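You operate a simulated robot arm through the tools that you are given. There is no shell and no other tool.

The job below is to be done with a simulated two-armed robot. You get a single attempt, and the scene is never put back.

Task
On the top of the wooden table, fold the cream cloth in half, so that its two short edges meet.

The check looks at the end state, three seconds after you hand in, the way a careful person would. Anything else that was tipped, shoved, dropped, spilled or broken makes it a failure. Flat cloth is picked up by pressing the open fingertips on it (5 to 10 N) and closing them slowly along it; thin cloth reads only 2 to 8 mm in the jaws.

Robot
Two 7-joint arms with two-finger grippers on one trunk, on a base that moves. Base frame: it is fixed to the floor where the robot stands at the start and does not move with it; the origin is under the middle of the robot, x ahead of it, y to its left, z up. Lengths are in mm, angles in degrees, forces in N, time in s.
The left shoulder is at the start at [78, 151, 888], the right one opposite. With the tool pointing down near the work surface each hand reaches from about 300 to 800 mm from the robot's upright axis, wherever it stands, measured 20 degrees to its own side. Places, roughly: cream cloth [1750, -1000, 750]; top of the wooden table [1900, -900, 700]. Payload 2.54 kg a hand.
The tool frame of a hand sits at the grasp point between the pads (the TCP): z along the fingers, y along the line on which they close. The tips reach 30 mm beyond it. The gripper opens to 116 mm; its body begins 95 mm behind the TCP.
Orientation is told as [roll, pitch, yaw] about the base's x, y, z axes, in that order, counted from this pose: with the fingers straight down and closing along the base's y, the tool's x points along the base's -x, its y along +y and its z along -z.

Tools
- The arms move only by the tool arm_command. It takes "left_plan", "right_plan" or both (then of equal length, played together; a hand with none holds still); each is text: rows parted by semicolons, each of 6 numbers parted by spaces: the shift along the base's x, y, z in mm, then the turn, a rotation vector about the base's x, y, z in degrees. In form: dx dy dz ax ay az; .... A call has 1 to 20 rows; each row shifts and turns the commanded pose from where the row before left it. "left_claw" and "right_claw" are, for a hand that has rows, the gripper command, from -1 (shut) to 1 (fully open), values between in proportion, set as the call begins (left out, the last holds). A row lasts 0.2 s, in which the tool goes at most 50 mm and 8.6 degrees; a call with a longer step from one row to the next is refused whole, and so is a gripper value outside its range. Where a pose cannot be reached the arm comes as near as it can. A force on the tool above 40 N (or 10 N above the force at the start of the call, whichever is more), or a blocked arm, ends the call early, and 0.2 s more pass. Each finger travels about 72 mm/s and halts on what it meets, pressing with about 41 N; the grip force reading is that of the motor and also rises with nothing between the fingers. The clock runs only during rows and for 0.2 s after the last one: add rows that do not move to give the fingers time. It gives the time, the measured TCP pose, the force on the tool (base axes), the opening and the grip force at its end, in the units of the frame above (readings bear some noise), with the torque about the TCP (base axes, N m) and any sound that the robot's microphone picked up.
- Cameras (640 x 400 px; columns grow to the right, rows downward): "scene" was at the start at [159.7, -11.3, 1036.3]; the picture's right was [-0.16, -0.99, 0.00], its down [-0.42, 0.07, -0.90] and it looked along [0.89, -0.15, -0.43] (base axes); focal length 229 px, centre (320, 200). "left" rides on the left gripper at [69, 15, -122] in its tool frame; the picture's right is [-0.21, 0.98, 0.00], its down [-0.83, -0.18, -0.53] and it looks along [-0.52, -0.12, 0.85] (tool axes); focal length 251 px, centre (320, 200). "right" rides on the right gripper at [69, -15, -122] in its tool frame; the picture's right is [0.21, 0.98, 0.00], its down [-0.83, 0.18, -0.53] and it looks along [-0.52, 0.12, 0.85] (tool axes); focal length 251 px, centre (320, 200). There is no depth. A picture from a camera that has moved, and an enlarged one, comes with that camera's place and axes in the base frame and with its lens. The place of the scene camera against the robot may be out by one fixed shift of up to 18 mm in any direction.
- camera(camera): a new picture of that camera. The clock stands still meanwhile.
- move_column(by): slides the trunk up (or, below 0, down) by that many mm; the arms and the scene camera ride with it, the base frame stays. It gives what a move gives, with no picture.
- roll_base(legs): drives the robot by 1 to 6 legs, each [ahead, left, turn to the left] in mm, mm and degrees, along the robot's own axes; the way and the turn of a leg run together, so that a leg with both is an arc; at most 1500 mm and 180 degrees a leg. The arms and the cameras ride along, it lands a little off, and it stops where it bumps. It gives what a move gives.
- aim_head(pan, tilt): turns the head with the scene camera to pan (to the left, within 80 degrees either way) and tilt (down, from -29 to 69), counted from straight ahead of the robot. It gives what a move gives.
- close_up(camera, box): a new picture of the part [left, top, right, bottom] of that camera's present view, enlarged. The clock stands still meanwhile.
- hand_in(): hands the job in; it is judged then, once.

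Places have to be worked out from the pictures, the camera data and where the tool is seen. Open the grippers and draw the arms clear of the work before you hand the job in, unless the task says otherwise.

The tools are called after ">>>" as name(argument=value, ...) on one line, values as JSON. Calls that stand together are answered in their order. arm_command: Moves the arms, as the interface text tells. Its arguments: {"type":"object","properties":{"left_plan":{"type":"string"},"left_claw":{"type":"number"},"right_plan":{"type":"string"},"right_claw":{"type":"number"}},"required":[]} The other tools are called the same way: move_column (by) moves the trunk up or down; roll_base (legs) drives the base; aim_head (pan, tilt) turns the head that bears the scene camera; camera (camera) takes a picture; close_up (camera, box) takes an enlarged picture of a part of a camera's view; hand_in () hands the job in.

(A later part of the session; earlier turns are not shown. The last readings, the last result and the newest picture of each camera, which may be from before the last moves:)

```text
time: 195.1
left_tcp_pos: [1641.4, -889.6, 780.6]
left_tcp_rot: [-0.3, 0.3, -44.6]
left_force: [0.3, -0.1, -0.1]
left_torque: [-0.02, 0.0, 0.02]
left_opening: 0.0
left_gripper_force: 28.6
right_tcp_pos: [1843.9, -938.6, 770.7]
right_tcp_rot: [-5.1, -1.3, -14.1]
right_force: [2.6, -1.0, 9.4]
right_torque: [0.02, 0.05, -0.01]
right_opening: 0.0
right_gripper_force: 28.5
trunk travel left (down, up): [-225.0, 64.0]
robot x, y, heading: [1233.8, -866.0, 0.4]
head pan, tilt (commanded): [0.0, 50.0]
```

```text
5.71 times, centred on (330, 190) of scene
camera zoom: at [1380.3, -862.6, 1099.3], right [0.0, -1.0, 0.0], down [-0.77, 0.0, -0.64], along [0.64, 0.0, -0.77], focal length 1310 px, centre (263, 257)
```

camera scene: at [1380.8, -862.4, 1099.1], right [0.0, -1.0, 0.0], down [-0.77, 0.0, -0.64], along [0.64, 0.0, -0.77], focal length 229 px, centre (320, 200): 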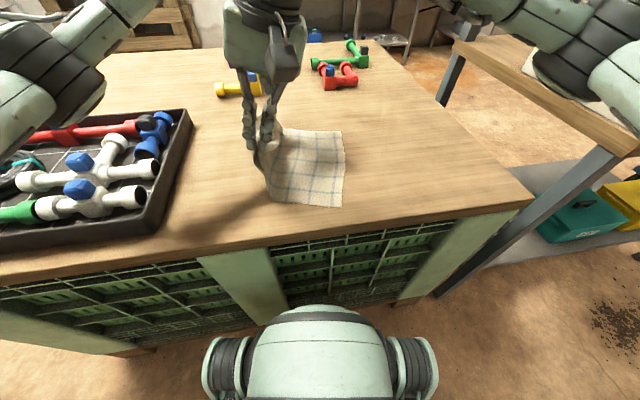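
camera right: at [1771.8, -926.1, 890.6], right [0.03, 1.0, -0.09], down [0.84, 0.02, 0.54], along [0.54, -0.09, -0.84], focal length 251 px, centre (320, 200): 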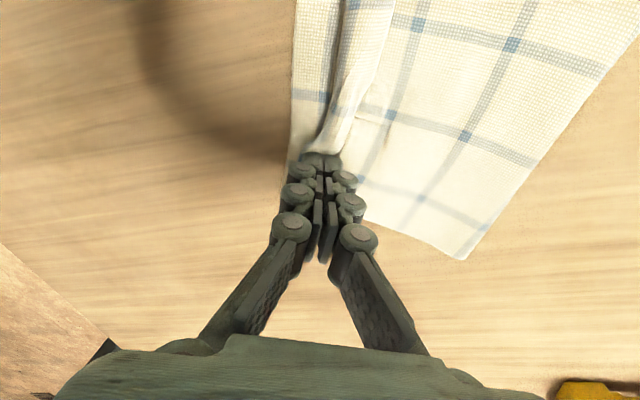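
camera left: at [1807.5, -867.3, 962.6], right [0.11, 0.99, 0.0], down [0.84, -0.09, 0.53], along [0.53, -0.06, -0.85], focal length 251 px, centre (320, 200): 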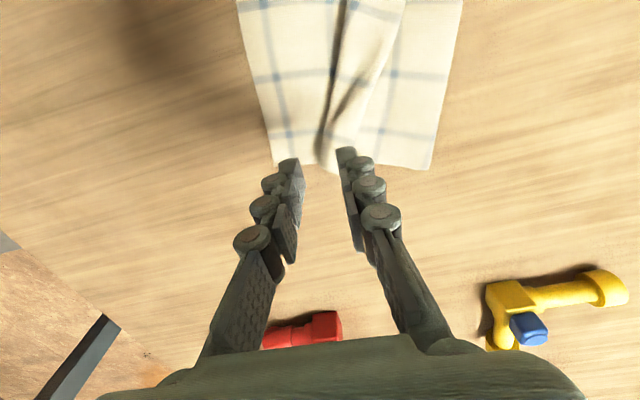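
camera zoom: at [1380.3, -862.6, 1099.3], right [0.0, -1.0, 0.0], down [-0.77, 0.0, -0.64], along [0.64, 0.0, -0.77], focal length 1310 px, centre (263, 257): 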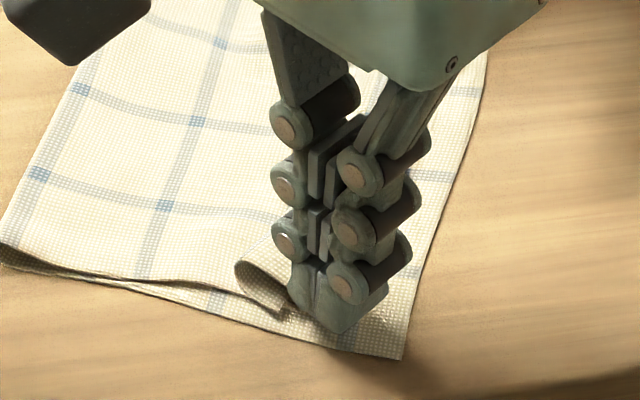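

The tips just skimmed over. I'll go back over the roll and press firmly enough (a few N) before dragging.

>>> arm_command(left_plan="0 0 10 0 0 0;6 7 5 0 0 0;7 8 0 0 0 0;0 0 -10 0 0 0;0 0 -6 0 0 0;0 0 -4 0 0 0;0 0 0 0 0 0")

>>> arm_command(left_plan="0 0 -2 0 0 0;0 0 0 0 0 0")

>>> arm_command(left_plan="0 0 -1.5 0 0 0;0 0 0 0 0 0")

```text
time: 196.7
left_tcp_pos: [1653.8, -873.6, 775.0]
left_tcp_rot: [-0.3, 0.4, -44.5]
left_force: [-0.4, -0.2, 1.5]
left_torque: [0.02, -0.01, 0.0]
left_opening: 0.0
left_gripper_force: 28.4
right_tcp_pos: [1843.0, -938.6, 770.9]
right_tcp_rot: [-5.0, -1.4, -13.9]
right_force: [2.1, -1.4, 9.5]
right_torque: [0.02, 0.03, 0.02]
right_opening: 0.0
right_gripper_force: 28.6
trunk travel left (down, up): [-225.0, 64.0]
robot x, y, heading: [1237.6, -868.2, 0.3]
head pan, tilt (commanded): [0.0, 50.0]
```

```text
time: 197.3
left_tcp_pos: [1654.5, -873.5, 773.7]
left_tcp_rot: [-0.2, 0.4, -44.6]
left_force: [-0.8, 1.1, 5.5]
left_torque: [0.07, 0.0, 0.04]
left_opening: 0.1
left_gripper_force: 28.5
right_tcp_pos: [1843.2, -938.8, 770.7]
right_tcp_rot: [-5.0, -1.4, -13.9]
right_force: [2.3, -1.2, 7.7]
right_torque: [0.02, 0.0, 0.0]
right_opening: 0.0
right_gripper_force: 29.2
trunk travel left (down, up): [-225.0, 64.0]
robot x, y, heading: [1235.4, -866.5, 0.2]
head pan, tilt (commanded): [0.0, 50.0]
```

```text
time: 197.9
left_tcp_pos: [1654.0, -873.3, 772.5]
left_tcp_rot: [-0.3, 0.5, -44.6]
left_force: [0.6, 0.0, 2.5]
left_torque: [0.0, 0.0, 0.01]
left_opening: 0.1
left_gripper_force: 28.6
right_tcp_pos: [1842.9, -940.2, 770.9]
right_tcp_rot: [-5.0, -1.4, -14.0]
right_force: [0.2, -0.6, 7.5]
right_torque: [0.02, 0.05, -0.02]
right_opening: 0.1
right_gripper_force: 28.6
trunk travel left (down, up): [-225.0, 64.0]
robot x, y, heading: [1237.2, -868.8, 0.2]
head pan, tilt (commanded): [0.0, 50.0]
```

Pressing with 2.5–5 N on the flattened roll; now I'll drag toward NR.

>>> arm_command(left_plan="-1.8 -2.4 -0.3 0 0 0;-1.8 -2.4 -0.3 0 0 0;-1.8 -2.4 0 0 0 0;-1.8 -2.4 0 0 0 0;-1.8 -2.4 0 0 0 0;-1.8 -2.4 0 0 0 0;0 0 0 0 0 0")

>>> close_up(camera="left", box=[160, 40, 420, 220])

>>> close_up(camera="scene", box=[285, 155, 375, 225])

```text
time: 199.5
left_tcp_pos: [1643.1, -889.4, 771.1]
left_tcp_rot: [-0.2, 0.4, -44.6]
left_force: [1.5, -0.2, 4.0]
left_torque: [0.09, -0.03, 0.04]
left_opening: 0.0
left_gripper_force: 28.8
right_tcp_pos: [1843.5, -938.8, 769.5]
right_tcp_rot: [-5.0, -1.4, -14.0]
right_force: [0.2, -0.9, 6.9]
right_torque: [0.01, 0.02, -0.04]
right_opening: 0.0
right_gripper_force: 29.2
trunk travel left (down, up): [-225.0, 64.0]
robot x, y, heading: [1235.0, -867.9, 0.1]
head pan, tilt (commanded): [0.0, 50.0]
```

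```text
2.22 times, centred on (290, 130) of left
camera zoom: at [1605.9, -830.1, 893.8], right [0.84, 0.55, -0.01], down [0.47, -0.71, 0.53], along [0.28, -0.45, -0.85], focal length 559 px, centre (387, 356)
```

zoom: 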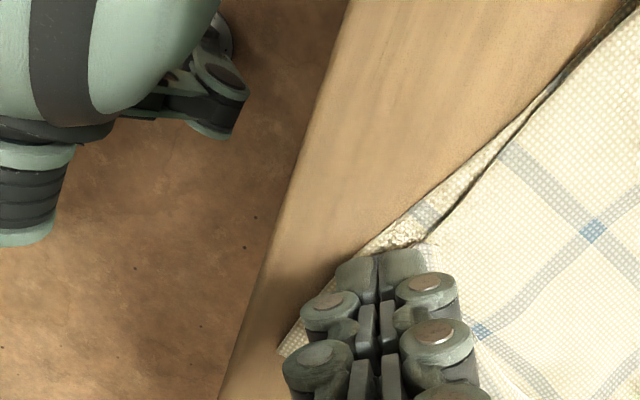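

```text
5.71 times, centred on (330, 190) of scene
camera zoom: at [1380.2, -862.5, 1099.3], right [0.0, -1.0, 0.0], down [-0.77, 0.0, -0.64], along [0.64, 0.0, -0.77], focal length 1310 px, centre (263, 257)
```

zoom: 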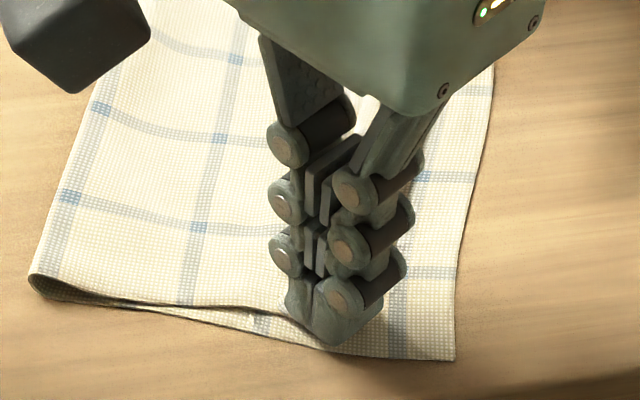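

The roll seems flattened and moved right. I'll lift the left hand clear to see the whole state.

>>> arm_command(left_plan="0 0 10 0 0 0;0 0 20 0 0 0;0 15 20 0 0 4;0 30 20 0 0 5;0 35 10 0 0 5;0 35 0 0 0 5;0 35 0 0 0 5;0 0 0 0 0 0")

>>> camera(camera="scene")

>>> close_up(camera="scene", box=[255, 105, 395, 225])

>>> close_up(camera="scene", box=[300, 165, 380, 220])

```text
time: 201.3
left_tcp_pos: [1645.3, -737.1, 852.7]
left_tcp_rot: [-0.4, 0.3, -20.5]
left_force: [-0.3, 0.6, -0.2]
left_torque: [0.0, 0.05, -0.02]
left_opening: 0.1
left_gripper_force: 28.9
right_tcp_pos: [1843.0, -938.9, 769.9]
right_tcp_rot: [-5.0, -1.4, -14.0]
right_force: [-0.3, 0.1, 8.9]
right_torque: [-0.04, 0.04, 0.0]
right_opening: 0.0
right_gripper_force: 29.0
trunk travel left (down, up): [-225.0, 64.0]
robot x, y, heading: [1230.8, -866.7, 0.5]
head pan, tilt (commanded): [0.0, 50.0]
```

```text
taken
camera scene: at [1380.2, -862.5, 1099.3], right [0.0, -1.0, 0.0], down [-0.77, 0.0, -0.64], along [0.64, 0.0, -0.77], focal length 229 px, centre (320, 200)
```

scene: 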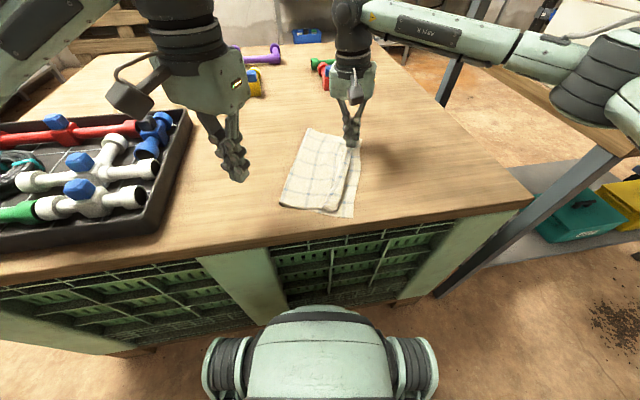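

```text
3.33 times, centred on (325, 165) of scene
camera zoom: at [1380.2, -862.5, 1099.3], right [0.0, -1.0, 0.0], down [-0.77, 0.0, -0.64], along [0.64, 0.0, -0.77], focal length 764 px, centre (303, 317)
```

zoom: 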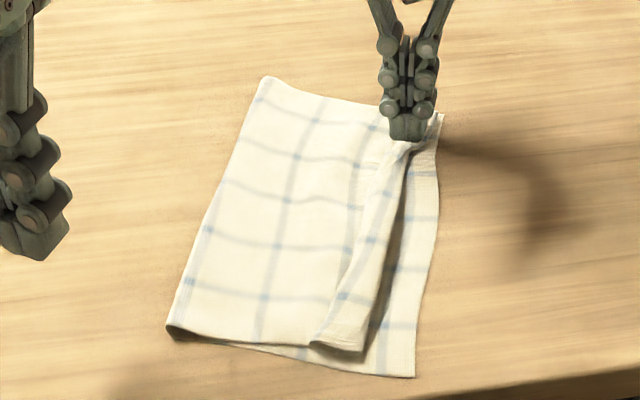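

```text
7.27 times, centred on (340, 192) of scene
camera zoom: at [1380.2, -862.5, 1099.3], right [0.0, -1.0, 0.0], down [-0.77, 0.0, -0.64], along [0.64, 0.0, -0.77], focal length 1668 px, centre (174, 254)
```

zoom: 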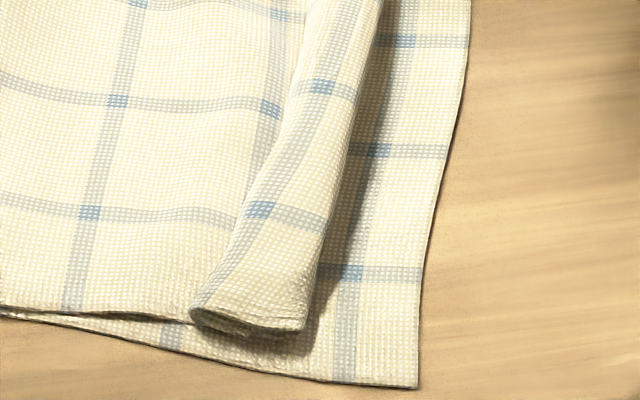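

Excellent — it's now a proper fold with only a flattened ~30 mm folded-back strip along the right side. Crease: (1653,-783)–(1912,-829); right edge: NR (1619,-922)–FR (1862,-966). Next I'll pin near the crease with the left hand at (1830,-833) so that the right hand can roll the strip outward.

>>> arm_command(left_plan="30 -10 10 0 0 0;35 -15 0 0 0 0;40 -20 0 0 0 0;40 -25 0 0 0 0;40 -25 0 0 0 3;0 -1 -15 0 0 3;0 0 -20 0 0 3;0 0 -25 0 0 0;0 0 -20 0 0 0;0 0 0 0 0 0")

>>> close_up(camera="left", box=[160, 20, 480, 220])

```text
time: 203.5
left_tcp_pos: [1826.2, -834.1, 783.0]
left_tcp_rot: [-0.3, 0.4, -11.5]
left_force: [0.0, 0.3, 1.2]
left_torque: [-0.03, -0.02, 0.01]
left_opening: 0.0
left_gripper_force: 28.5
right_tcp_pos: [1844.0, -939.0, 769.3]
right_tcp_rot: [-5.0, -1.3, -14.1]
right_force: [-0.3, -1.6, 8.4]
right_torque: [0.05, 0.04, 0.02]
right_opening: 0.0
right_gripper_force: 28.5
trunk travel left (down, up): [-225.0, 64.0]
robot x, y, heading: [1236.2, -865.9, 0.1]
head pan, tilt (commanded): [0.0, 50.0]
```

```text
2.00 times, centred on (320, 120) of left
camera zoom: at [1764.4, -806.0, 904.6], right [0.41, 0.91, -0.01], down [0.78, -0.34, 0.53], along [0.48, -0.22, -0.85], focal length 503 px, centre (320, 360)
```

zoom: 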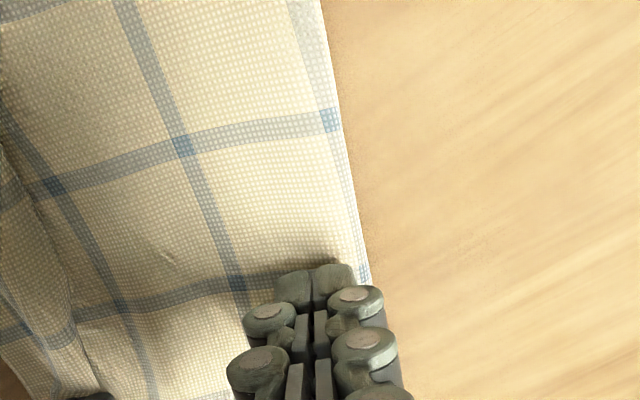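

The left tips are just inside the crease. I'll press down to pin there, then lift the right hand and move it over the near end of the folded-back strip.

>>> arm_command(left_plan="0 0 -7 0 0 0;0 0 -5 0 0 0;0 0 -2 0 0 0;0 0 0 0 0 0")

>>> arm_command(left_plan="0 0 -1 0 0 0;0 0 0 0 0 0")

>>> arm_command(right_plan="0 0 10 0 0 0;-10 -5 20 0 -3 0;-30 -5 20 0 -3 0;-35 0 10 0 -3 0;-35 5 0 0 -3 0;-35 15 0 0 0 0;-30 20 0 0 0 0;-14 20 0 0 0 0;0 8 0 0 0 0;0 0 0 0 0 0")

>>> close_up(camera="scene", box=[255, 105, 395, 225])

>>> camera(camera="right")

```text
time: 204.5
left_tcp_pos: [1826.8, -835.1, 769.5]
left_tcp_rot: [-0.3, 0.4, -11.6]
left_force: [0.2, 0.5, 3.9]
left_torque: [-0.02, 0.0, 0.0]
left_opening: 0.3
left_gripper_force: 28.4
right_tcp_pos: [1844.1, -940.1, 771.2]
right_tcp_rot: [-5.0, -1.4, -14.0]
right_force: [0.9, 0.2, 7.2]
right_torque: [0.04, 0.04, 0.02]
right_opening: 0.0
right_gripper_force: 28.9
trunk travel left (down, up): [-225.0, 64.0]
robot x, y, heading: [1238.9, -868.2, 0.2]
head pan, tilt (commanded): [0.0, 50.0]
```

```text
time: 205.1
left_tcp_pos: [1826.2, -835.2, 769.4]
left_tcp_rot: [-0.3, 0.3, -11.6]
left_force: [-2.9, -1.6, 12.5]
left_torque: [0.02, 0.04, 0.02]
left_opening: 0.2
left_gripper_force: 28.4
right_tcp_pos: [1842.6, -939.3, 770.3]
right_tcp_rot: [-5.0, -1.5, -14.0]
right_force: [1.1, 0.0, 3.9]
right_torque: [0.0, 0.01, 0.03]
right_opening: 0.0
right_gripper_force: 28.4
trunk travel left (down, up): [-225.0, 64.0]
robot x, y, heading: [1233.8, -865.5, 0.1]
head pan, tilt (commanded): [0.0, 50.0]
```

```text
time: 207.3
left_tcp_pos: [1827.8, -833.9, 769.7]
left_tcp_rot: [-0.3, 0.3, -11.6]
left_force: [-0.5, -2.3, 23.4]
left_torque: [-0.05, -0.04, 0.01]
left_opening: 0.0
left_gripper_force: 28.4
right_tcp_pos: [1654.0, -880.1, 831.5]
right_tcp_rot: [-2.0, -13.2, -14.4]
right_force: [0.7, -0.3, 0.3]
right_torque: [0.0, 0.0, -0.02]
right_opening: 0.0
right_gripper_force: 28.4
trunk travel left (down, up): [-225.0, 64.0]
robot x, y, heading: [1230.7, -867.7, 0.4]
head pan, tilt (commanded): [0.0, 50.0]
```

```text
3.33 times, centred on (325, 165) of scene
camera zoom: at [1379.1, -862.9, 1099.5], right [0.0, -1.0, 0.0], down [-0.76, 0.0, -0.64], along [0.64, 0.0, -0.76], focal length 764 px, centre (303, 317)
```

zoom: 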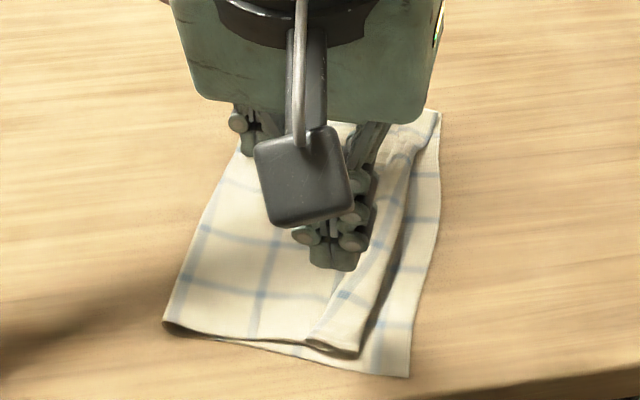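

```text
taken
camera right: at [1558.1, -867.8, 933.9], right [0.05, 1.0, -0.08], down [0.71, 0.02, 0.7], along [0.7, -0.09, -0.71], focal length 251 px, centre (320, 200)
```

right: 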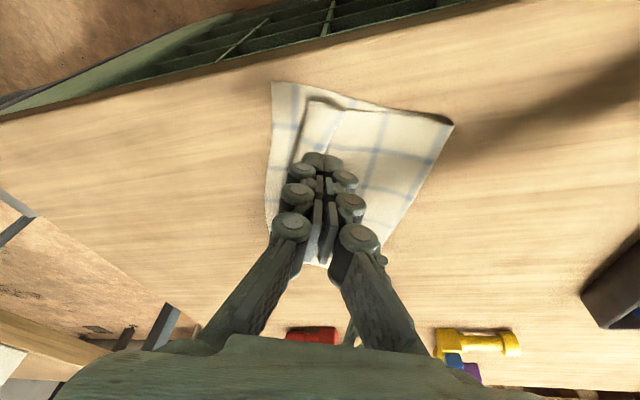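

I'll ease the left pin slightly and lower the right tips onto the strip.

>>> arm_command(left_plan="0 0 0.6 0 0 0;0 0 0 0 0 0;0 0 0 0 0 0;0 0 0 0 0 0;0 0 0 0 0 0", right_plan="0 0 -15 0 0 0;0 0 -15 0 0 0;0 0 -15 0 0 0;0 0 -7 0 0 0;0 0 0 0 0 0")

>>> arm_command(right_plan="0 0 -3 0 0 0;0 0 0 0 0 0")

>>> arm_command(right_plan="0 0 -2 0 0 0;0 0 0 0 0 0")

```text
time: 208.5
left_tcp_pos: [1828.9, -834.0, 769.0]
left_tcp_rot: [-0.4, 0.2, -11.6]
left_force: [-1.8, -1.0, 23.0]
left_torque: [0.0, -0.02, -0.01]
left_opening: 0.1
left_gripper_force: 28.0
right_tcp_pos: [1654.3, -881.3, 778.7]
right_tcp_rot: [-2.0, -13.2, -14.4]
right_force: [0.4, -0.3, -0.7]
right_torque: [0.0, -0.02, -0.02]
right_opening: 0.1
right_gripper_force: 28.8
trunk travel left (down, up): [-225.0, 64.0]
robot x, y, heading: [1236.1, -866.8, -0.1]
head pan, tilt (commanded): [0.0, 50.0]
```

```text
time: 209.1
left_tcp_pos: [1827.6, -834.7, 768.9]
left_tcp_rot: [-0.4, 0.3, -11.6]
left_force: [-1.0, -0.5, 23.0]
left_torque: [0.04, -0.01, 0.02]
left_opening: 0.1
left_gripper_force: 28.5
right_tcp_pos: [1653.9, -880.0, 775.8]
right_tcp_rot: [-2.0, -13.1, -14.4]
right_force: [0.9, -0.1, -0.4]
right_torque: [-0.01, 0.0, 0.01]
right_opening: 0.0
right_gripper_force: 28.9
trunk travel left (down, up): [-225.0, 64.0]
robot x, y, heading: [1237.0, -866.6, 0.3]
head pan, tilt (commanded): [0.0, 50.0]
```

```text
time: 209.7
left_tcp_pos: [1827.1, -833.4, 768.7]
left_tcp_rot: [-0.2, 0.3, -11.5]
left_force: [-0.7, 0.3, 22.4]
left_torque: [-0.01, 0.0, 0.03]
left_opening: 0.1
left_gripper_force: 28.1
right_tcp_pos: [1652.0, -880.2, 773.8]
right_tcp_rot: [-2.0, -13.1, -14.5]
right_force: [-0.3, 0.3, 1.2]
right_torque: [0.01, -0.02, 0.02]
right_opening: 0.5
right_gripper_force: 29.1
trunk travel left (down, up): [-225.0, 64.0]
robot x, y, heading: [1236.2, -866.2, 0.1]
head pan, tilt (commanded): [0.0, 50.0]
```

Contact starting (1.2 N). I'll press 1.5 mm more and drag right (along the normal to the right edge) in steps.

>>> arm_command(right_plan="0 0 -1.5 0 0 0;0 0 0 0 0 0")

>>> arm_command(right_plan="-0.5 -3 -0.3 0 0 0;-0.5 -3 0 0 0 0;-0.5 -3 0 0 0 0;-0.5 -3 0 0 0 0;-0.5 -3 0 0 0 0;-0.5 -3 0 0 0 0;0 0 0 0 0 0")

>>> camera(camera="right")

>>> close_up(camera="scene", box=[255, 105, 395, 225])

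```text
time: 210.3
left_tcp_pos: [1827.6, -834.2, 769.0]
left_tcp_rot: [-0.3, 0.4, -11.6]
left_force: [-1.3, -1.3, 21.6]
left_torque: [0.02, -0.01, -0.02]
left_opening: 0.2
left_gripper_force: 28.4
right_tcp_pos: [1652.5, -880.7, 772.9]
right_tcp_rot: [-2.0, -13.1, -14.4]
right_force: [0.4, -0.3, 2.1]
right_torque: [-0.02, 0.05, -0.02]
right_opening: 0.1
right_gripper_force: 28.7
trunk travel left (down, up): [-225.0, 64.0]
robot x, y, heading: [1233.1, -867.3, 0.3]
head pan, tilt (commanded): [0.0, 50.0]
```

```text
time: 211.9
left_tcp_pos: [1826.2, -834.7, 769.4]
left_tcp_rot: [-0.3, 0.3, -11.7]
left_force: [0.6, -2.5, 17.1]
left_torque: [-0.05, -0.05, -0.01]
left_opening: 0.0
left_gripper_force: 28.7
right_tcp_pos: [1650.6, -899.4, 772.3]
right_tcp_rot: [-2.0, -13.4, -14.4]
right_force: [2.8, 4.7, 20.4]
right_torque: [0.23, -0.04, 0.02]
right_opening: 0.1
right_gripper_force: 28.2
trunk travel left (down, up): [-225.0, 64.0]
robot x, y, heading: [1235.0, -865.8, 0.1]
head pan, tilt (commanded): [0.0, 50.0]
```

```text
taken
camera right: at [1554.2, -885.3, 874.7], right [0.05, 1.0, -0.08], down [0.71, 0.02, 0.7], along [0.7, -0.09, -0.71], focal length 251 px, centre (320, 200)
```

right: 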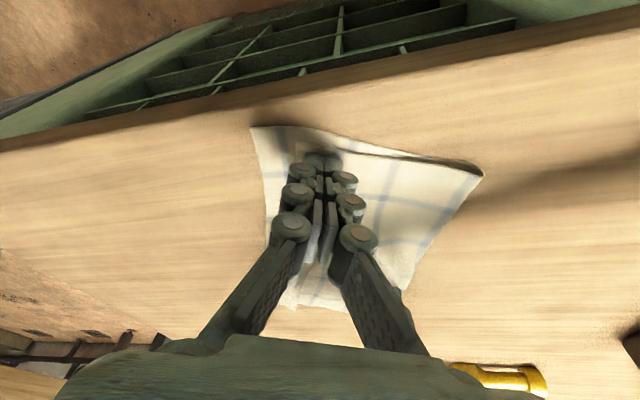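

```text
3.33 times, centred on (325, 165) of scene
camera zoom: at [1378.8, -862.5, 1099.7], right [0.0, -1.0, 0.0], down [-0.76, 0.0, -0.64], along [0.64, 0.0, -0.76], focal length 764 px, centre (303, 317)
```

zoom: 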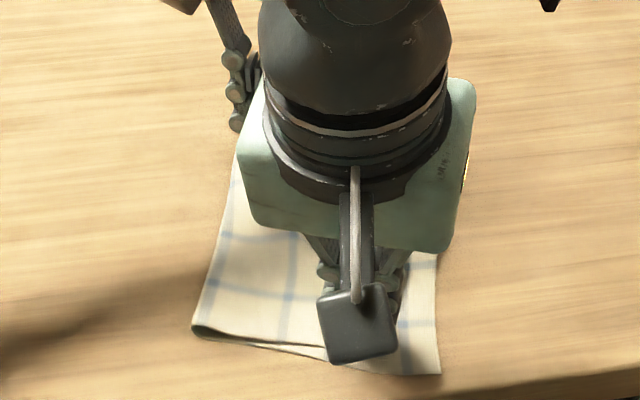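

Pressing drags the whole stack, so pressing isn't the way; light pushing is. I'll lift the right hand and take stock of the shape.

>>> arm_command(right_plan="0 0 10 0 0 0;0 0 20 0 0 0;-10 -15 20 0 0 0;-15 -25 20 0 0 0;-10 -25 0 0 0 0;0 0 0 0 0 0")

>>> close_up(camera="scene", box=[255, 105, 395, 225])

>>> close_up(camera="scene", box=[305, 160, 385, 220])

>>> camera(camera="right")

```text
time: 213.3
left_tcp_pos: [1826.9, -835.5, 768.8]
left_tcp_rot: [-0.3, 0.3, -11.7]
left_force: [-2.2, -0.4, 22.5]
left_torque: [0.06, 0.02, 0.0]
left_opening: 0.0
left_gripper_force: 28.8
right_tcp_pos: [1614.0, -964.8, 841.0]
right_tcp_rot: [-2.1, -13.1, -14.4]
right_force: [0.9, 0.4, 0.0]
right_torque: [0.02, -0.02, 0.01]
right_opening: 0.1
right_gripper_force: 28.8
trunk travel left (down, up): [-225.0, 64.0]
robot x, y, heading: [1237.0, -866.4, 0.5]
head pan, tilt (commanded): [0.0, 50.0]
```

```text
3.33 times, centred on (325, 165) of scene
camera zoom: at [1379.1, -862.8, 1099.5], right [0.0, -1.0, 0.0], down [-0.76, 0.0, -0.64], along [0.64, 0.0, -0.76], focal length 764 px, centre (303, 317)
```

zoom: 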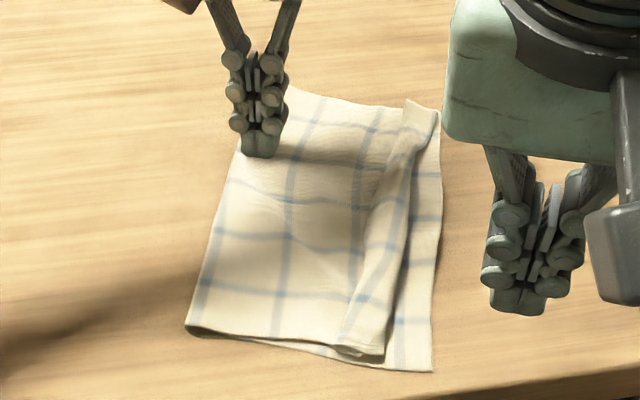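

```text
6.67 times, centred on (345, 190) of scene
camera zoom: at [1379.1, -862.8, 1099.5], right [0.0, -1.0, 0.0], down [-0.76, 0.0, -0.64], along [0.64, 0.0, -0.76], focal length 1529 px, centre (153, 267)
```

zoom: 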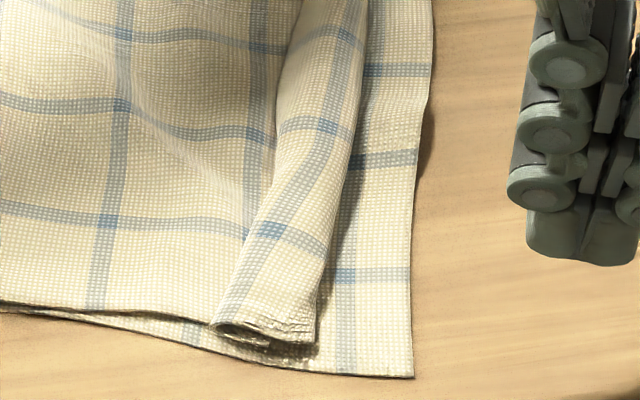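

```text
taken
camera right: at [1519.7, -951.8, 944.5], right [0.05, 1.0, -0.08], down [0.71, 0.02, 0.7], along [0.7, -0.09, -0.71], focal length 251 px, centre (320, 200)
```

right: 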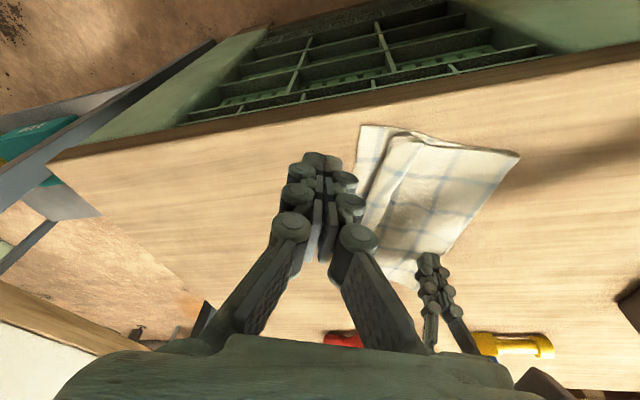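

I'll change to a firm two-point pin: the right hand opened wide, pressing across the middle of the cloth (~(1795,-880)), leaned away from me; then the left hand can plough the near roll outward without the cloth rotating. First I'll take the left hand off to the near-left.

>>> arm_command(left_plan="0 2 12 0 0 0;-10 10 20 0 0 0;-30 10 20 0 0 0;-35 10 15 0 0 0;-35 10 0 0 0 0;-35 0 0 0 0 0;-30 -5 0 0 0 0;0 0 0 0 0 0")

>>> arm_command(right_plan="20 -5 5 0 4 0;30 0 5 0 6 0;35 5 5 0 6 1;35 10 0 0 6 1;30 20 0 0 6 1;25 25 0 0 4 0;5 25 0 0 0 0;0 5 0 0 0 0;0 0 0 0 0 0", right_claw=0.7)

>>> camera(camera="right")

>>> camera(camera="scene")

```text
time: 215.1
left_tcp_pos: [1652.3, -797.6, 832.7]
left_tcp_rot: [-0.3, 0.5, -11.5]
left_force: [0.2, -1.0, -1.0]
left_torque: [-0.03, 0.0, -0.01]
left_opening: 0.1
left_gripper_force: 28.9
right_tcp_pos: [1615.1, -965.3, 839.7]
right_tcp_rot: [-2.0, -13.1, -14.4]
right_force: [1.1, -0.6, -0.5]
right_torque: [0.0, -0.01, -0.01]
right_opening: 0.0
right_gripper_force: 28.6
trunk travel left (down, up): [-225.0, 64.0]
robot x, y, heading: [1234.5, -866.6, 0.2]
head pan, tilt (commanded): [0.0, 50.0]
```

```text
time: 217.1
left_tcp_pos: [1653.7, -798.6, 833.0]
left_tcp_rot: [-0.3, 0.5, -11.7]
left_force: [0.0, -0.3, 0.4]
left_torque: [0.02, -0.01, -0.05]
left_opening: 0.0
left_gripper_force: 28.8
right_tcp_pos: [1797.2, -878.9, 854.1]
right_tcp_rot: [-9.3, 18.2, -11.6]
right_force: [1.0, 0.2, 0.6]
right_torque: [0.02, -0.01, 0.01]
right_opening: 98.5
right_gripper_force: 0.1
trunk travel left (down, up): [-225.0, 64.0]
robot x, y, heading: [1231.7, -866.9, 0.1]
head pan, tilt (commanded): [0.0, 50.0]
```

```text
taken
camera right: at [1771.4, -868.2, 992.5], right [-0.05, 1.0, -0.08], down [0.97, 0.07, 0.22], along [0.22, -0.07, -0.97], focal length 251 px, centre (320, 200)
```

right: 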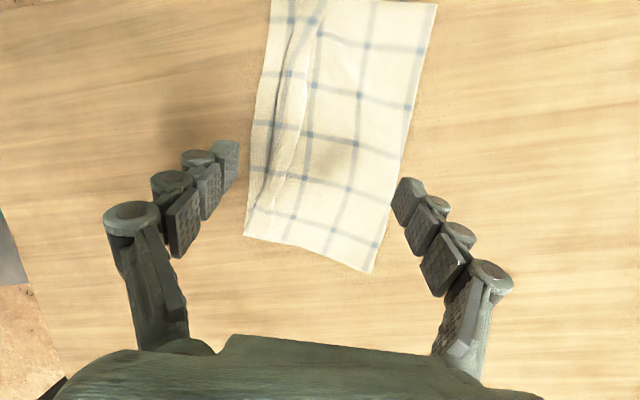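

```text
taken
camera scene: at [1380.9, -862.7, 1099.1], right [0.0, -1.0, 0.0], down [-0.77, 0.0, -0.64], along [0.64, 0.0, -0.77], focal length 229 px, centre (320, 200)
```

scene: 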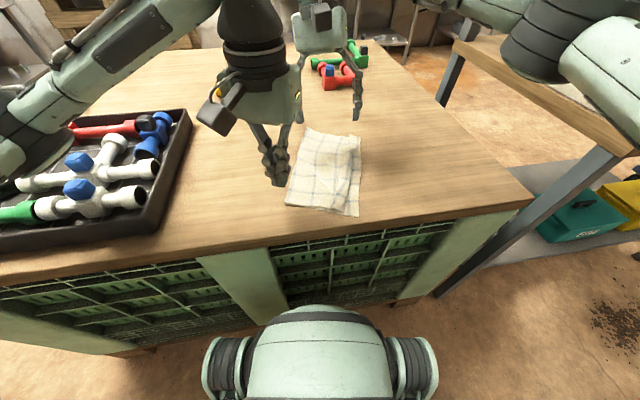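

The leaned right camera gives a nice overhead view. I'll zoom in on the cloth to judge the state precisely.

>>> close_up(camera="right", box=[220, 0, 460, 280])

```text
1.43 times, centred on (340, 140) of right
camera zoom: at [1771.4, -868.2, 992.5], right [-0.05, 1.0, -0.08], down [0.97, 0.07, 0.22], along [0.22, -0.07, -0.97], focal length 359 px, centre (291, 286)
```

zoom: 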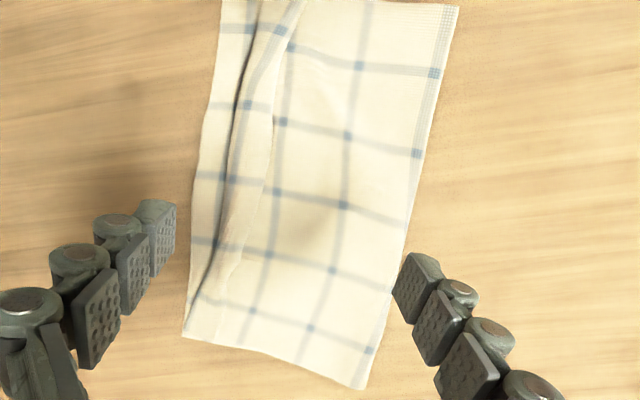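

The strip folded back is only ~17–35 mm wide, and flipping it out would put the free edge right on the right edge. I'll level the right hand's fingers and lower it as a two-point pin.

>>> arm_command(right_plan="0 0 0 4.7 0 0;0 0 0 4.7 0 0;0 0 -15 0 0 0;0 0 -15 0 0 0;0 0 -15 0 0 0;0 0 -10 0 0 0;0 0 -8 0 0 0;0 0 0 0 0 0")

>>> camera(camera="right")

```text
time: 218.9
left_tcp_pos: [1653.0, -798.1, 833.1]
left_tcp_rot: [-0.2, 0.6, -11.5]
left_force: [0.4, -0.6, 0.0]
left_torque: [-0.03, 0.02, 0.02]
left_opening: 0.0
left_gripper_force: 28.2
right_tcp_pos: [1796.3, -880.8, 792.7]
right_tcp_rot: [0.6, 19.8, -8.5]
right_force: [0.6, -0.7, -0.7]
right_torque: [0.0, 0.02, -0.01]
right_opening: 98.6
right_gripper_force: 0.1
trunk travel left (down, up): [-225.0, 64.0]
robot x, y, heading: [1237.7, -862.7, 0.2]
head pan, tilt (commanded): [0.0, 50.0]
```

```text
taken
camera right: at [1770.5, -892.1, 931.1], right [-0.05, 1.0, 0.08], down [0.97, 0.03, 0.22], along [0.22, 0.09, -0.97], focal length 251 px, centre (320, 200)
```

right: 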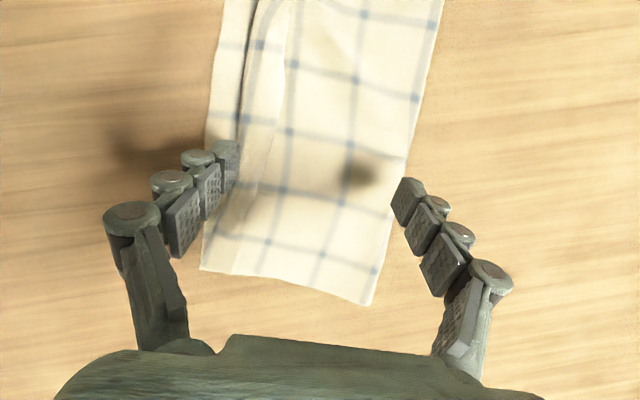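

I'll shift 8 mm right so the left finger lands well inside the crease, and lower to contact.

>>> arm_command(right_plan="0 -4 -8 0 0 0;0 -4 -8 0 0 0;0 0 -4 0 0 0;0 0 -3 0 0 0;0 0 0 0 0 0")

>>> arm_command(right_plan="0 0 -3 0 0 0;0 0 0 0 0 0")

>>> arm_command(right_plan="0 0 -2 0 0 0;0 0 0 0 0 0")

```text
time: 220.1
left_tcp_pos: [1652.6, -798.4, 832.4]
left_tcp_rot: [-0.3, 0.4, -11.6]
left_force: [-0.3, -0.4, 0.1]
left_torque: [-0.01, -0.01, 0.0]
left_opening: 0.2
left_gripper_force: 28.3
right_tcp_pos: [1796.9, -887.6, 769.4]
right_tcp_rot: [0.5, 19.8, -8.4]
right_force: [0.7, -0.6, -0.3]
right_torque: [0.03, 0.02, 0.02]
right_opening: 98.7
right_gripper_force: 0.0
trunk travel left (down, up): [-225.0, 64.0]
robot x, y, heading: [1233.9, -863.6, 0.2]
head pan, tilt (commanded): [0.0, 50.0]
```

```text
time: 220.7
left_tcp_pos: [1651.6, -798.2, 832.3]
left_tcp_rot: [-0.3, 0.4, -11.7]
left_force: [-0.2, 0.3, 0.4]
left_torque: [0.04, -0.02, 0.01]
left_opening: 0.0
left_gripper_force: 28.4
right_tcp_pos: [1798.1, -887.0, 767.5]
right_tcp_rot: [0.5, 19.8, -8.3]
right_force: [0.1, -0.1, -0.1]
right_torque: [-0.01, -0.01, 0.03]
right_opening: 98.9
right_gripper_force: 0.0
trunk travel left (down, up): [-225.0, 64.0]
robot x, y, heading: [1236.1, -863.5, 0.4]
head pan, tilt (commanded): [0.0, 50.0]
```

```text
time: 221.3
left_tcp_pos: [1653.2, -797.6, 833.6]
left_tcp_rot: [-0.3, 0.5, -11.6]
left_force: [0.0, -1.0, -0.8]
left_torque: [-0.04, 0.0, -0.05]
left_opening: 0.2
left_gripper_force: 28.9
right_tcp_pos: [1797.4, -887.6, 764.7]
right_tcp_rot: [0.5, 19.8, -8.5]
right_force: [0.0, -0.4, -0.4]
right_torque: [0.01, 0.01, 0.01]
right_opening: 98.7
right_gripper_force: 0.1
trunk travel left (down, up): [-225.0, 64.0]
robot x, y, heading: [1235.7, -864.9, 0.4]
head pan, tilt (commanded): [0.0, 50.0]
```

>>> arm_command(right_plan="0 0 -2 0 0 0;0 0 0 0 0 0")

>>> arm_command(right_plan="0 0 -2 0 0 0;0 0 0 0 0 0")

>>> arm_command(right_plan="0 0 -2 0 0 0;0 0 0 0 0 0")

```text
time: 221.9
left_tcp_pos: [1652.7, -798.0, 833.1]
left_tcp_rot: [-0.3, 0.5, -11.7]
left_force: [0.4, -0.2, -0.1]
left_torque: [-0.03, -0.01, 0.02]
left_opening: 0.0
left_gripper_force: 28.9
right_tcp_pos: [1797.4, -885.9, 763.7]
right_tcp_rot: [0.5, 19.8, -8.4]
right_force: [-0.2, 0.4, 0.2]
right_torque: [-0.01, 0.01, -0.03]
right_opening: 98.5
right_gripper_force: 0.7
trunk travel left (down, up): [-225.0, 64.0]
robot x, y, heading: [1234.4, -863.8, 0.1]
head pan, tilt (commanded): [0.0, 50.0]
```

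```text
time: 222.5
left_tcp_pos: [1651.4, -799.5, 834.0]
left_tcp_rot: [-0.2, 0.4, -11.7]
left_force: [0.0, -0.1, 0.3]
left_torque: [-0.02, 0.01, 0.0]
left_opening: 0.2
left_gripper_force: 28.3
right_tcp_pos: [1796.0, -887.0, 761.8]
right_tcp_rot: [0.4, 19.7, -8.4]
right_force: [1.4, -1.2, 8.0]
right_torque: [-0.09, -0.06, -0.02]
right_opening: 99.6
right_gripper_force: 4.6
trunk travel left (down, up): [-225.0, 64.0]
robot x, y, heading: [1232.4, -864.7, 0.1]
head pan, tilt (commanded): [0.0, 50.0]
```

```text
time: 223.1
left_tcp_pos: [1651.4, -798.0, 834.0]
left_tcp_rot: [-0.3, 0.3, -11.5]
left_force: [0.8, -0.9, 1.9]
left_torque: [0.0, 0.01, 0.0]
left_opening: 0.0
left_gripper_force: 28.8
right_tcp_pos: [1796.1, -886.4, 761.5]
right_tcp_rot: [0.6, 19.7, -8.3]
right_force: [0.5, -0.2, 9.9]
right_torque: [0.0, -0.08, -0.01]
right_opening: 100.2
right_gripper_force: 1.4
trunk travel left (down, up): [-225.0, 64.0]
robot x, y, heading: [1231.0, -868.2, 0.3]
head pan, tilt (commanded): [0.0, 50.0]
```

The right hand pins with ~10 N on two points. Now the left hand goes to the left side of the near strip (boundary ≈(1668,-890)) and ploughs right with hardly any downward force.

>>> arm_command(left_plan="4 -18 0 0 0 0;4 -18 0 0 0 0;4 -18 -10 0 0 0;3 -16 -15 0 0 0;0 0 -20 0 0 0;0 0 -12 0 0 0;0 0 -4 0 0 0;0 0 0 0 0 0")

>>> close_up(camera="left", box=[160, 20, 480, 220])

```text
time: 224.9
left_tcp_pos: [1667.0, -865.2, 774.2]
left_tcp_rot: [-0.4, 0.4, -11.6]
left_force: [0.4, 0.1, -0.4]
left_torque: [0.0, 0.02, -0.02]
left_opening: 0.0
left_gripper_force: 28.2
right_tcp_pos: [1796.1, -886.5, 763.3]
right_tcp_rot: [0.6, 19.7, -8.4]
right_force: [-0.2, -1.6, 22.0]
right_torque: [-0.27, -0.07, 0.06]
right_opening: 98.0
right_gripper_force: 13.6
trunk travel left (down, up): [-225.0, 64.0]
robot x, y, heading: [1234.5, -869.8, 0.6]
head pan, tilt (commanded): [0.0, 50.0]
```

```text
2.00 times, centred on (320, 120) of left
camera zoom: at [1604.1, -837.8, 896.8], right [0.41, 0.91, -0.01], down [0.78, -0.34, 0.53], along [0.48, -0.22, -0.85], focal length 503 px, centre (320, 360)
```

zoom: 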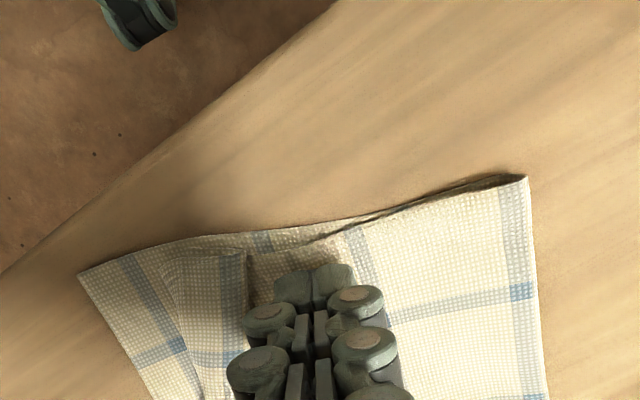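

The strip's boundary is right beside the finger. I'll lower to just above the main layer and push right.

>>> arm_command(left_plan="0 0 -2.5 0 0 0;0 0 -1 0 0 0;0 0 0 0 0 0")

>>> arm_command(left_plan="-0.6 -3.5 0 0 0 0;-0.6 -3.5 0 0 0 0;-0.6 -3.5 0 0 0 0;-0.6 -3.5 0 0 0 0;-0.6 -3.5 0 0 0 0;-0.6 -3.5 0 0 0 0;0 0 0 0 0 0")

>>> close_up(camera="left", box=[160, 20, 480, 220])

```text
time: 225.7
left_tcp_pos: [1667.5, -867.1, 771.0]
left_tcp_rot: [-0.3, 0.3, -11.6]
left_force: [0.5, 1.8, -0.4]
left_torque: [-0.01, -0.02, -0.01]
left_opening: 0.0
left_gripper_force: 29.1
right_tcp_pos: [1794.8, -886.5, 761.7]
right_tcp_rot: [0.5, 19.7, -8.4]
right_force: [1.4, -1.0, 23.6]
right_torque: [-0.36, -0.1, 0.04]
right_opening: 97.9
right_gripper_force: 13.8
trunk travel left (down, up): [-225.0, 64.0]
robot x, y, heading: [1235.3, -866.5, 0.3]
head pan, tilt (commanded): [0.0, 50.0]
```

```text
time: 227.3
left_tcp_pos: [1664.2, -887.3, 769.7]
left_tcp_rot: [-0.4, 0.4, -11.6]
left_force: [0.3, 0.3, 0.9]
left_torque: [0.02, 0.03, 0.02]
left_opening: 0.0
left_gripper_force: 28.6
right_tcp_pos: [1795.4, -886.6, 762.6]
right_tcp_rot: [0.6, 19.6, -8.4]
right_force: [0.7, -0.5, 22.9]
right_torque: [-0.24, -0.08, 0.03]
right_opening: 97.8
right_gripper_force: 13.1
trunk travel left (down, up): [-225.0, 64.0]
robot x, y, heading: [1236.0, -867.3, -0.1]
head pan, tilt (commanded): [0.0, 50.0]
```

```text
2.00 times, centred on (320, 120) of left
camera zoom: at [1601.6, -860.0, 892.9], right [0.41, 0.91, -0.01], down [0.78, -0.34, 0.53], along [0.48, -0.22, -0.85], focal length 503 px, centre (320, 360)
```

zoom: 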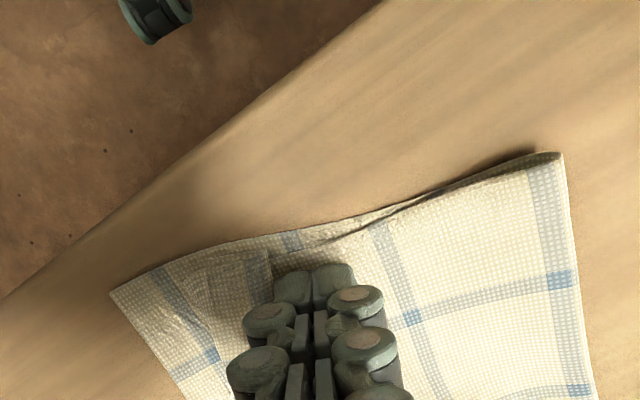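

Continuing the push.

>>> arm_command(left_plan="-0.6 -3.5 0.2 0 0 0;-0.6 -3.5 0 0 0 0;-0.6 -3.5 0 0 0 0;-0.6 -3.5 0 0 0 0;-0.6 -3.5 0 0 0 0;-0.6 -3.5 0 0 0 0;0 0 0 0 0 0")

>>> close_up(camera="left", box=[160, 20, 480, 220])

>>> close_up(camera="scene", box=[275, 120, 395, 225])

```text
time: 228.9
left_tcp_pos: [1660.0, -909.3, 769.8]
left_tcp_rot: [-0.3, 0.4, -11.5]
left_force: [0.0, 0.8, 0.7]
left_torque: [0.02, 0.01, 0.0]
left_opening: 0.0
left_gripper_force: 29.0
right_tcp_pos: [1794.8, -887.1, 759.0]
right_tcp_rot: [0.5, 19.8, -8.4]
right_force: [-2.3, 0.6, 10.8]
right_torque: [0.07, 0.01, -0.01]
right_opening: 102.1
right_gripper_force: 5.7
trunk travel left (down, up): [-225.0, 64.0]
robot x, y, heading: [1240.3, -868.8, 0.0]
head pan, tilt (commanded): [0.0, 50.0]
```

```text
2.00 times, centred on (320, 120) of left
camera zoom: at [1597.4, -881.1, 892.6], right [0.41, 0.91, -0.01], down [0.78, -0.34, 0.53], along [0.48, -0.22, -0.85], focal length 503 px, centre (320, 360)
```

zoom: 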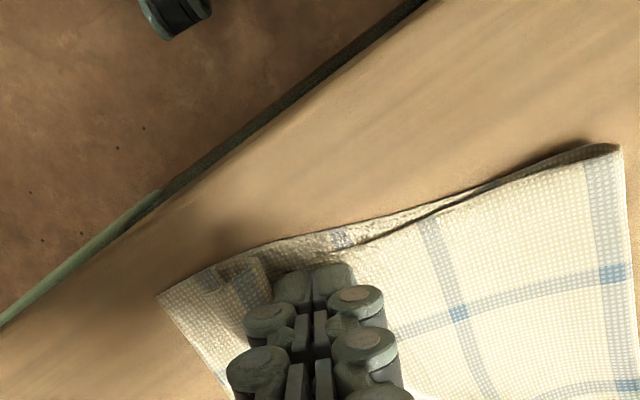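

```text
3.81 times, centred on (335, 172) of scene
camera zoom: at [1380.3, -862.6, 1099.2], right [0.0, -1.0, 0.0], down [-0.77, 0.0, -0.64], along [0.64, 0.0, -0.77], focal length 874 px, centre (263, 305)
```

zoom: 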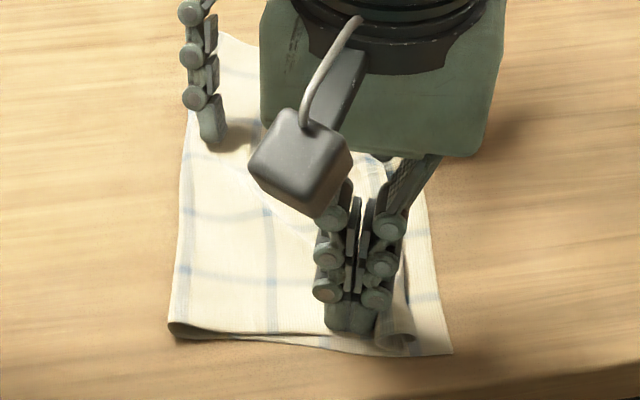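

The roll itself resists and the cloth only skews. New idea: pinch both layers together at a line between the crease and the strip and lift — then the strip and the right edge both hang down on the right side, the folded-back strip can fall open, and I lay them down to the right. I'll lift both hands and look.

>>> arm_command(left_plan="0 5 10 0 0 0;0 5 20 0 0 0;-10 5 20 0 0 0;-20 5 10 0 0 0;0 0 0 0 0 0;0 0 0 0 0 0", right_plan="0 0 10 0 0 0;0 0 20 0 -4 0;0 0 20 0 -4 0;10 0 10 0 -4 0;10 0 0 0 -4 0;10 0 0 0 -3 0")

>>> camera(camera="right")

>>> close_up(camera="scene", box=[265, 105, 405, 225])

>>> camera(camera="left")

```text
time: 230.3
left_tcp_pos: [1631.7, -887.1, 827.8]
left_tcp_rot: [-0.4, 0.6, -11.5]
left_force: [0.2, -0.5, -0.7]
left_torque: [0.01, 0.0, 0.02]
left_opening: 0.1
left_gripper_force: 28.2
right_tcp_pos: [1825.6, -886.9, 817.8]
right_tcp_rot: [3.3, 1.0, -7.9]
right_force: [0.2, 0.3, 0.5]
right_torque: [-0.01, 0.03, 0.02]
right_opening: 98.5
right_gripper_force: 0.0
trunk travel left (down, up): [-225.0, 64.0]
robot x, y, heading: [1236.7, -872.3, 0.4]
head pan, tilt (commanded): [0.0, 50.0]
```

```text
taken
camera right: at [1754.9, -899.5, 939.8], right [-0.08, 1.0, 0.06], down [0.85, 0.03, 0.53], along [0.53, 0.09, -0.85], focal length 251 px, centre (320, 200)
```

right: 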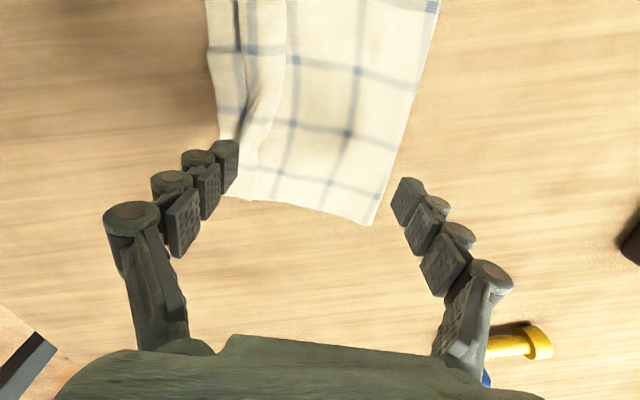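

```text
3.33 times, centred on (335, 165) of scene
camera zoom: at [1380.9, -862.6, 1099.1], right [0.0, -1.0, 0.0], down [-0.77, 0.0, -0.64], along [0.64, 0.0, -0.77], focal length 764 px, centre (270, 317)
```

zoom: 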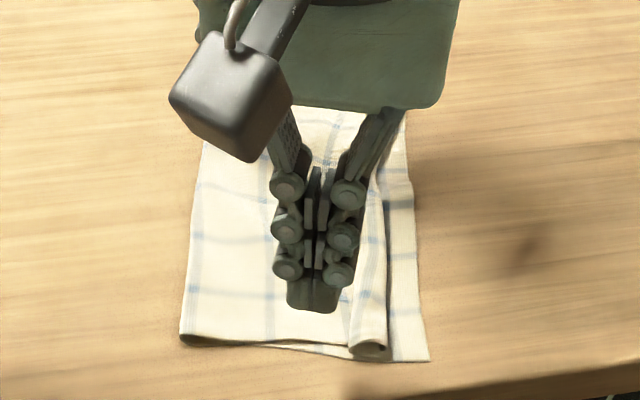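

```text
taken
camera left: at [1569.2, -858.7, 951.5], right [0.41, 0.91, -0.01], down [0.78, -0.34, 0.53], along [0.48, -0.22, -0.85], focal length 251 px, centre (320, 200)
```

left: 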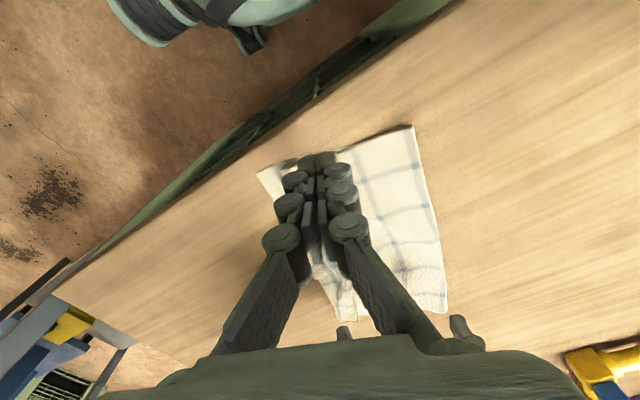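

Cloth corners now: NR (1632,-952), FR (1879,-962), crease near (1646,-810), crease far (1905,-826). I'll position both hands for a two-layer pinch — left near at (1672,-866), right far at (1855,-882) — with ~36 mm openings.

>>> arm_command(left_plan="10 6 0 0 0 3;10 5 0 0 0 3;10 5 -5 0 0 3;10 5 -10 0 0 0;0 0 -10 0 0 0;0 0 0 0 0 0", right_plan="8 1 0 -3 0 2;8 1 0 0 0 2;8 1 -5 0 0 1;5 2 -10 0 0 0;0 0 -8 0 0 0;0 0 0 0 0 0", left_claw=-0.38, right_claw=-0.38)

>>> camera(camera="left")

>>> camera(camera="right")

```text
time: 231.7
left_tcp_pos: [1671.1, -867.9, 802.5]
left_tcp_rot: [-0.3, 0.5, -2.5]
left_force: [-0.2, 1.0, 0.3]
left_torque: [0.02, 0.01, 0.02]
left_opening: 35.9
left_gripper_force: 0.0
right_tcp_pos: [1855.3, -885.1, 795.9]
right_tcp_rot: [0.3, 0.5, -3.0]
right_force: [-0.6, 0.4, -0.4]
right_torque: [0.0, -0.02, 0.02]
right_opening: 36.0
right_gripper_force: 0.0
trunk travel left (down, up): [-225.0, 64.0]
robot x, y, heading: [1234.9, -867.7, 0.1]
head pan, tilt (commanded): [0.0, 50.0]
```

```text
taken
camera left: at [1604.8, -849.6, 925.0], right [0.26, 0.97, -0.01], down [0.82, -0.22, 0.53], along [0.51, -0.14, -0.85], focal length 251 px, centre (320, 200)
```

left: 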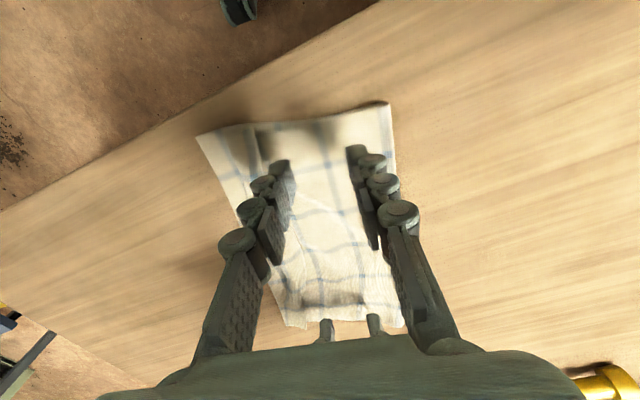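

```text
taken
camera right: at [1785.6, -896.3, 917.7], right [-0.16, 0.99, 0.01], down [0.84, 0.14, 0.53], along [0.52, 0.09, -0.85], focal length 251 px, centre (320, 200)
```

right: 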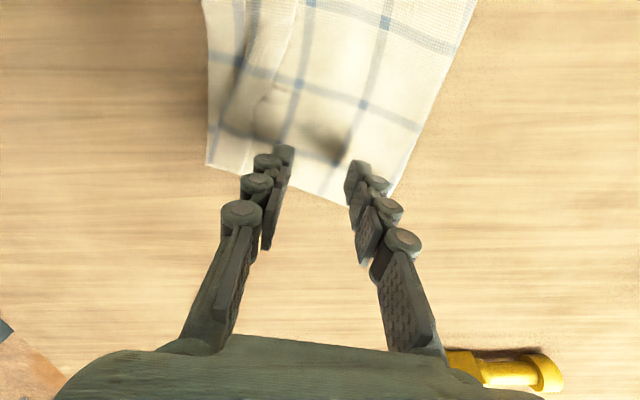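

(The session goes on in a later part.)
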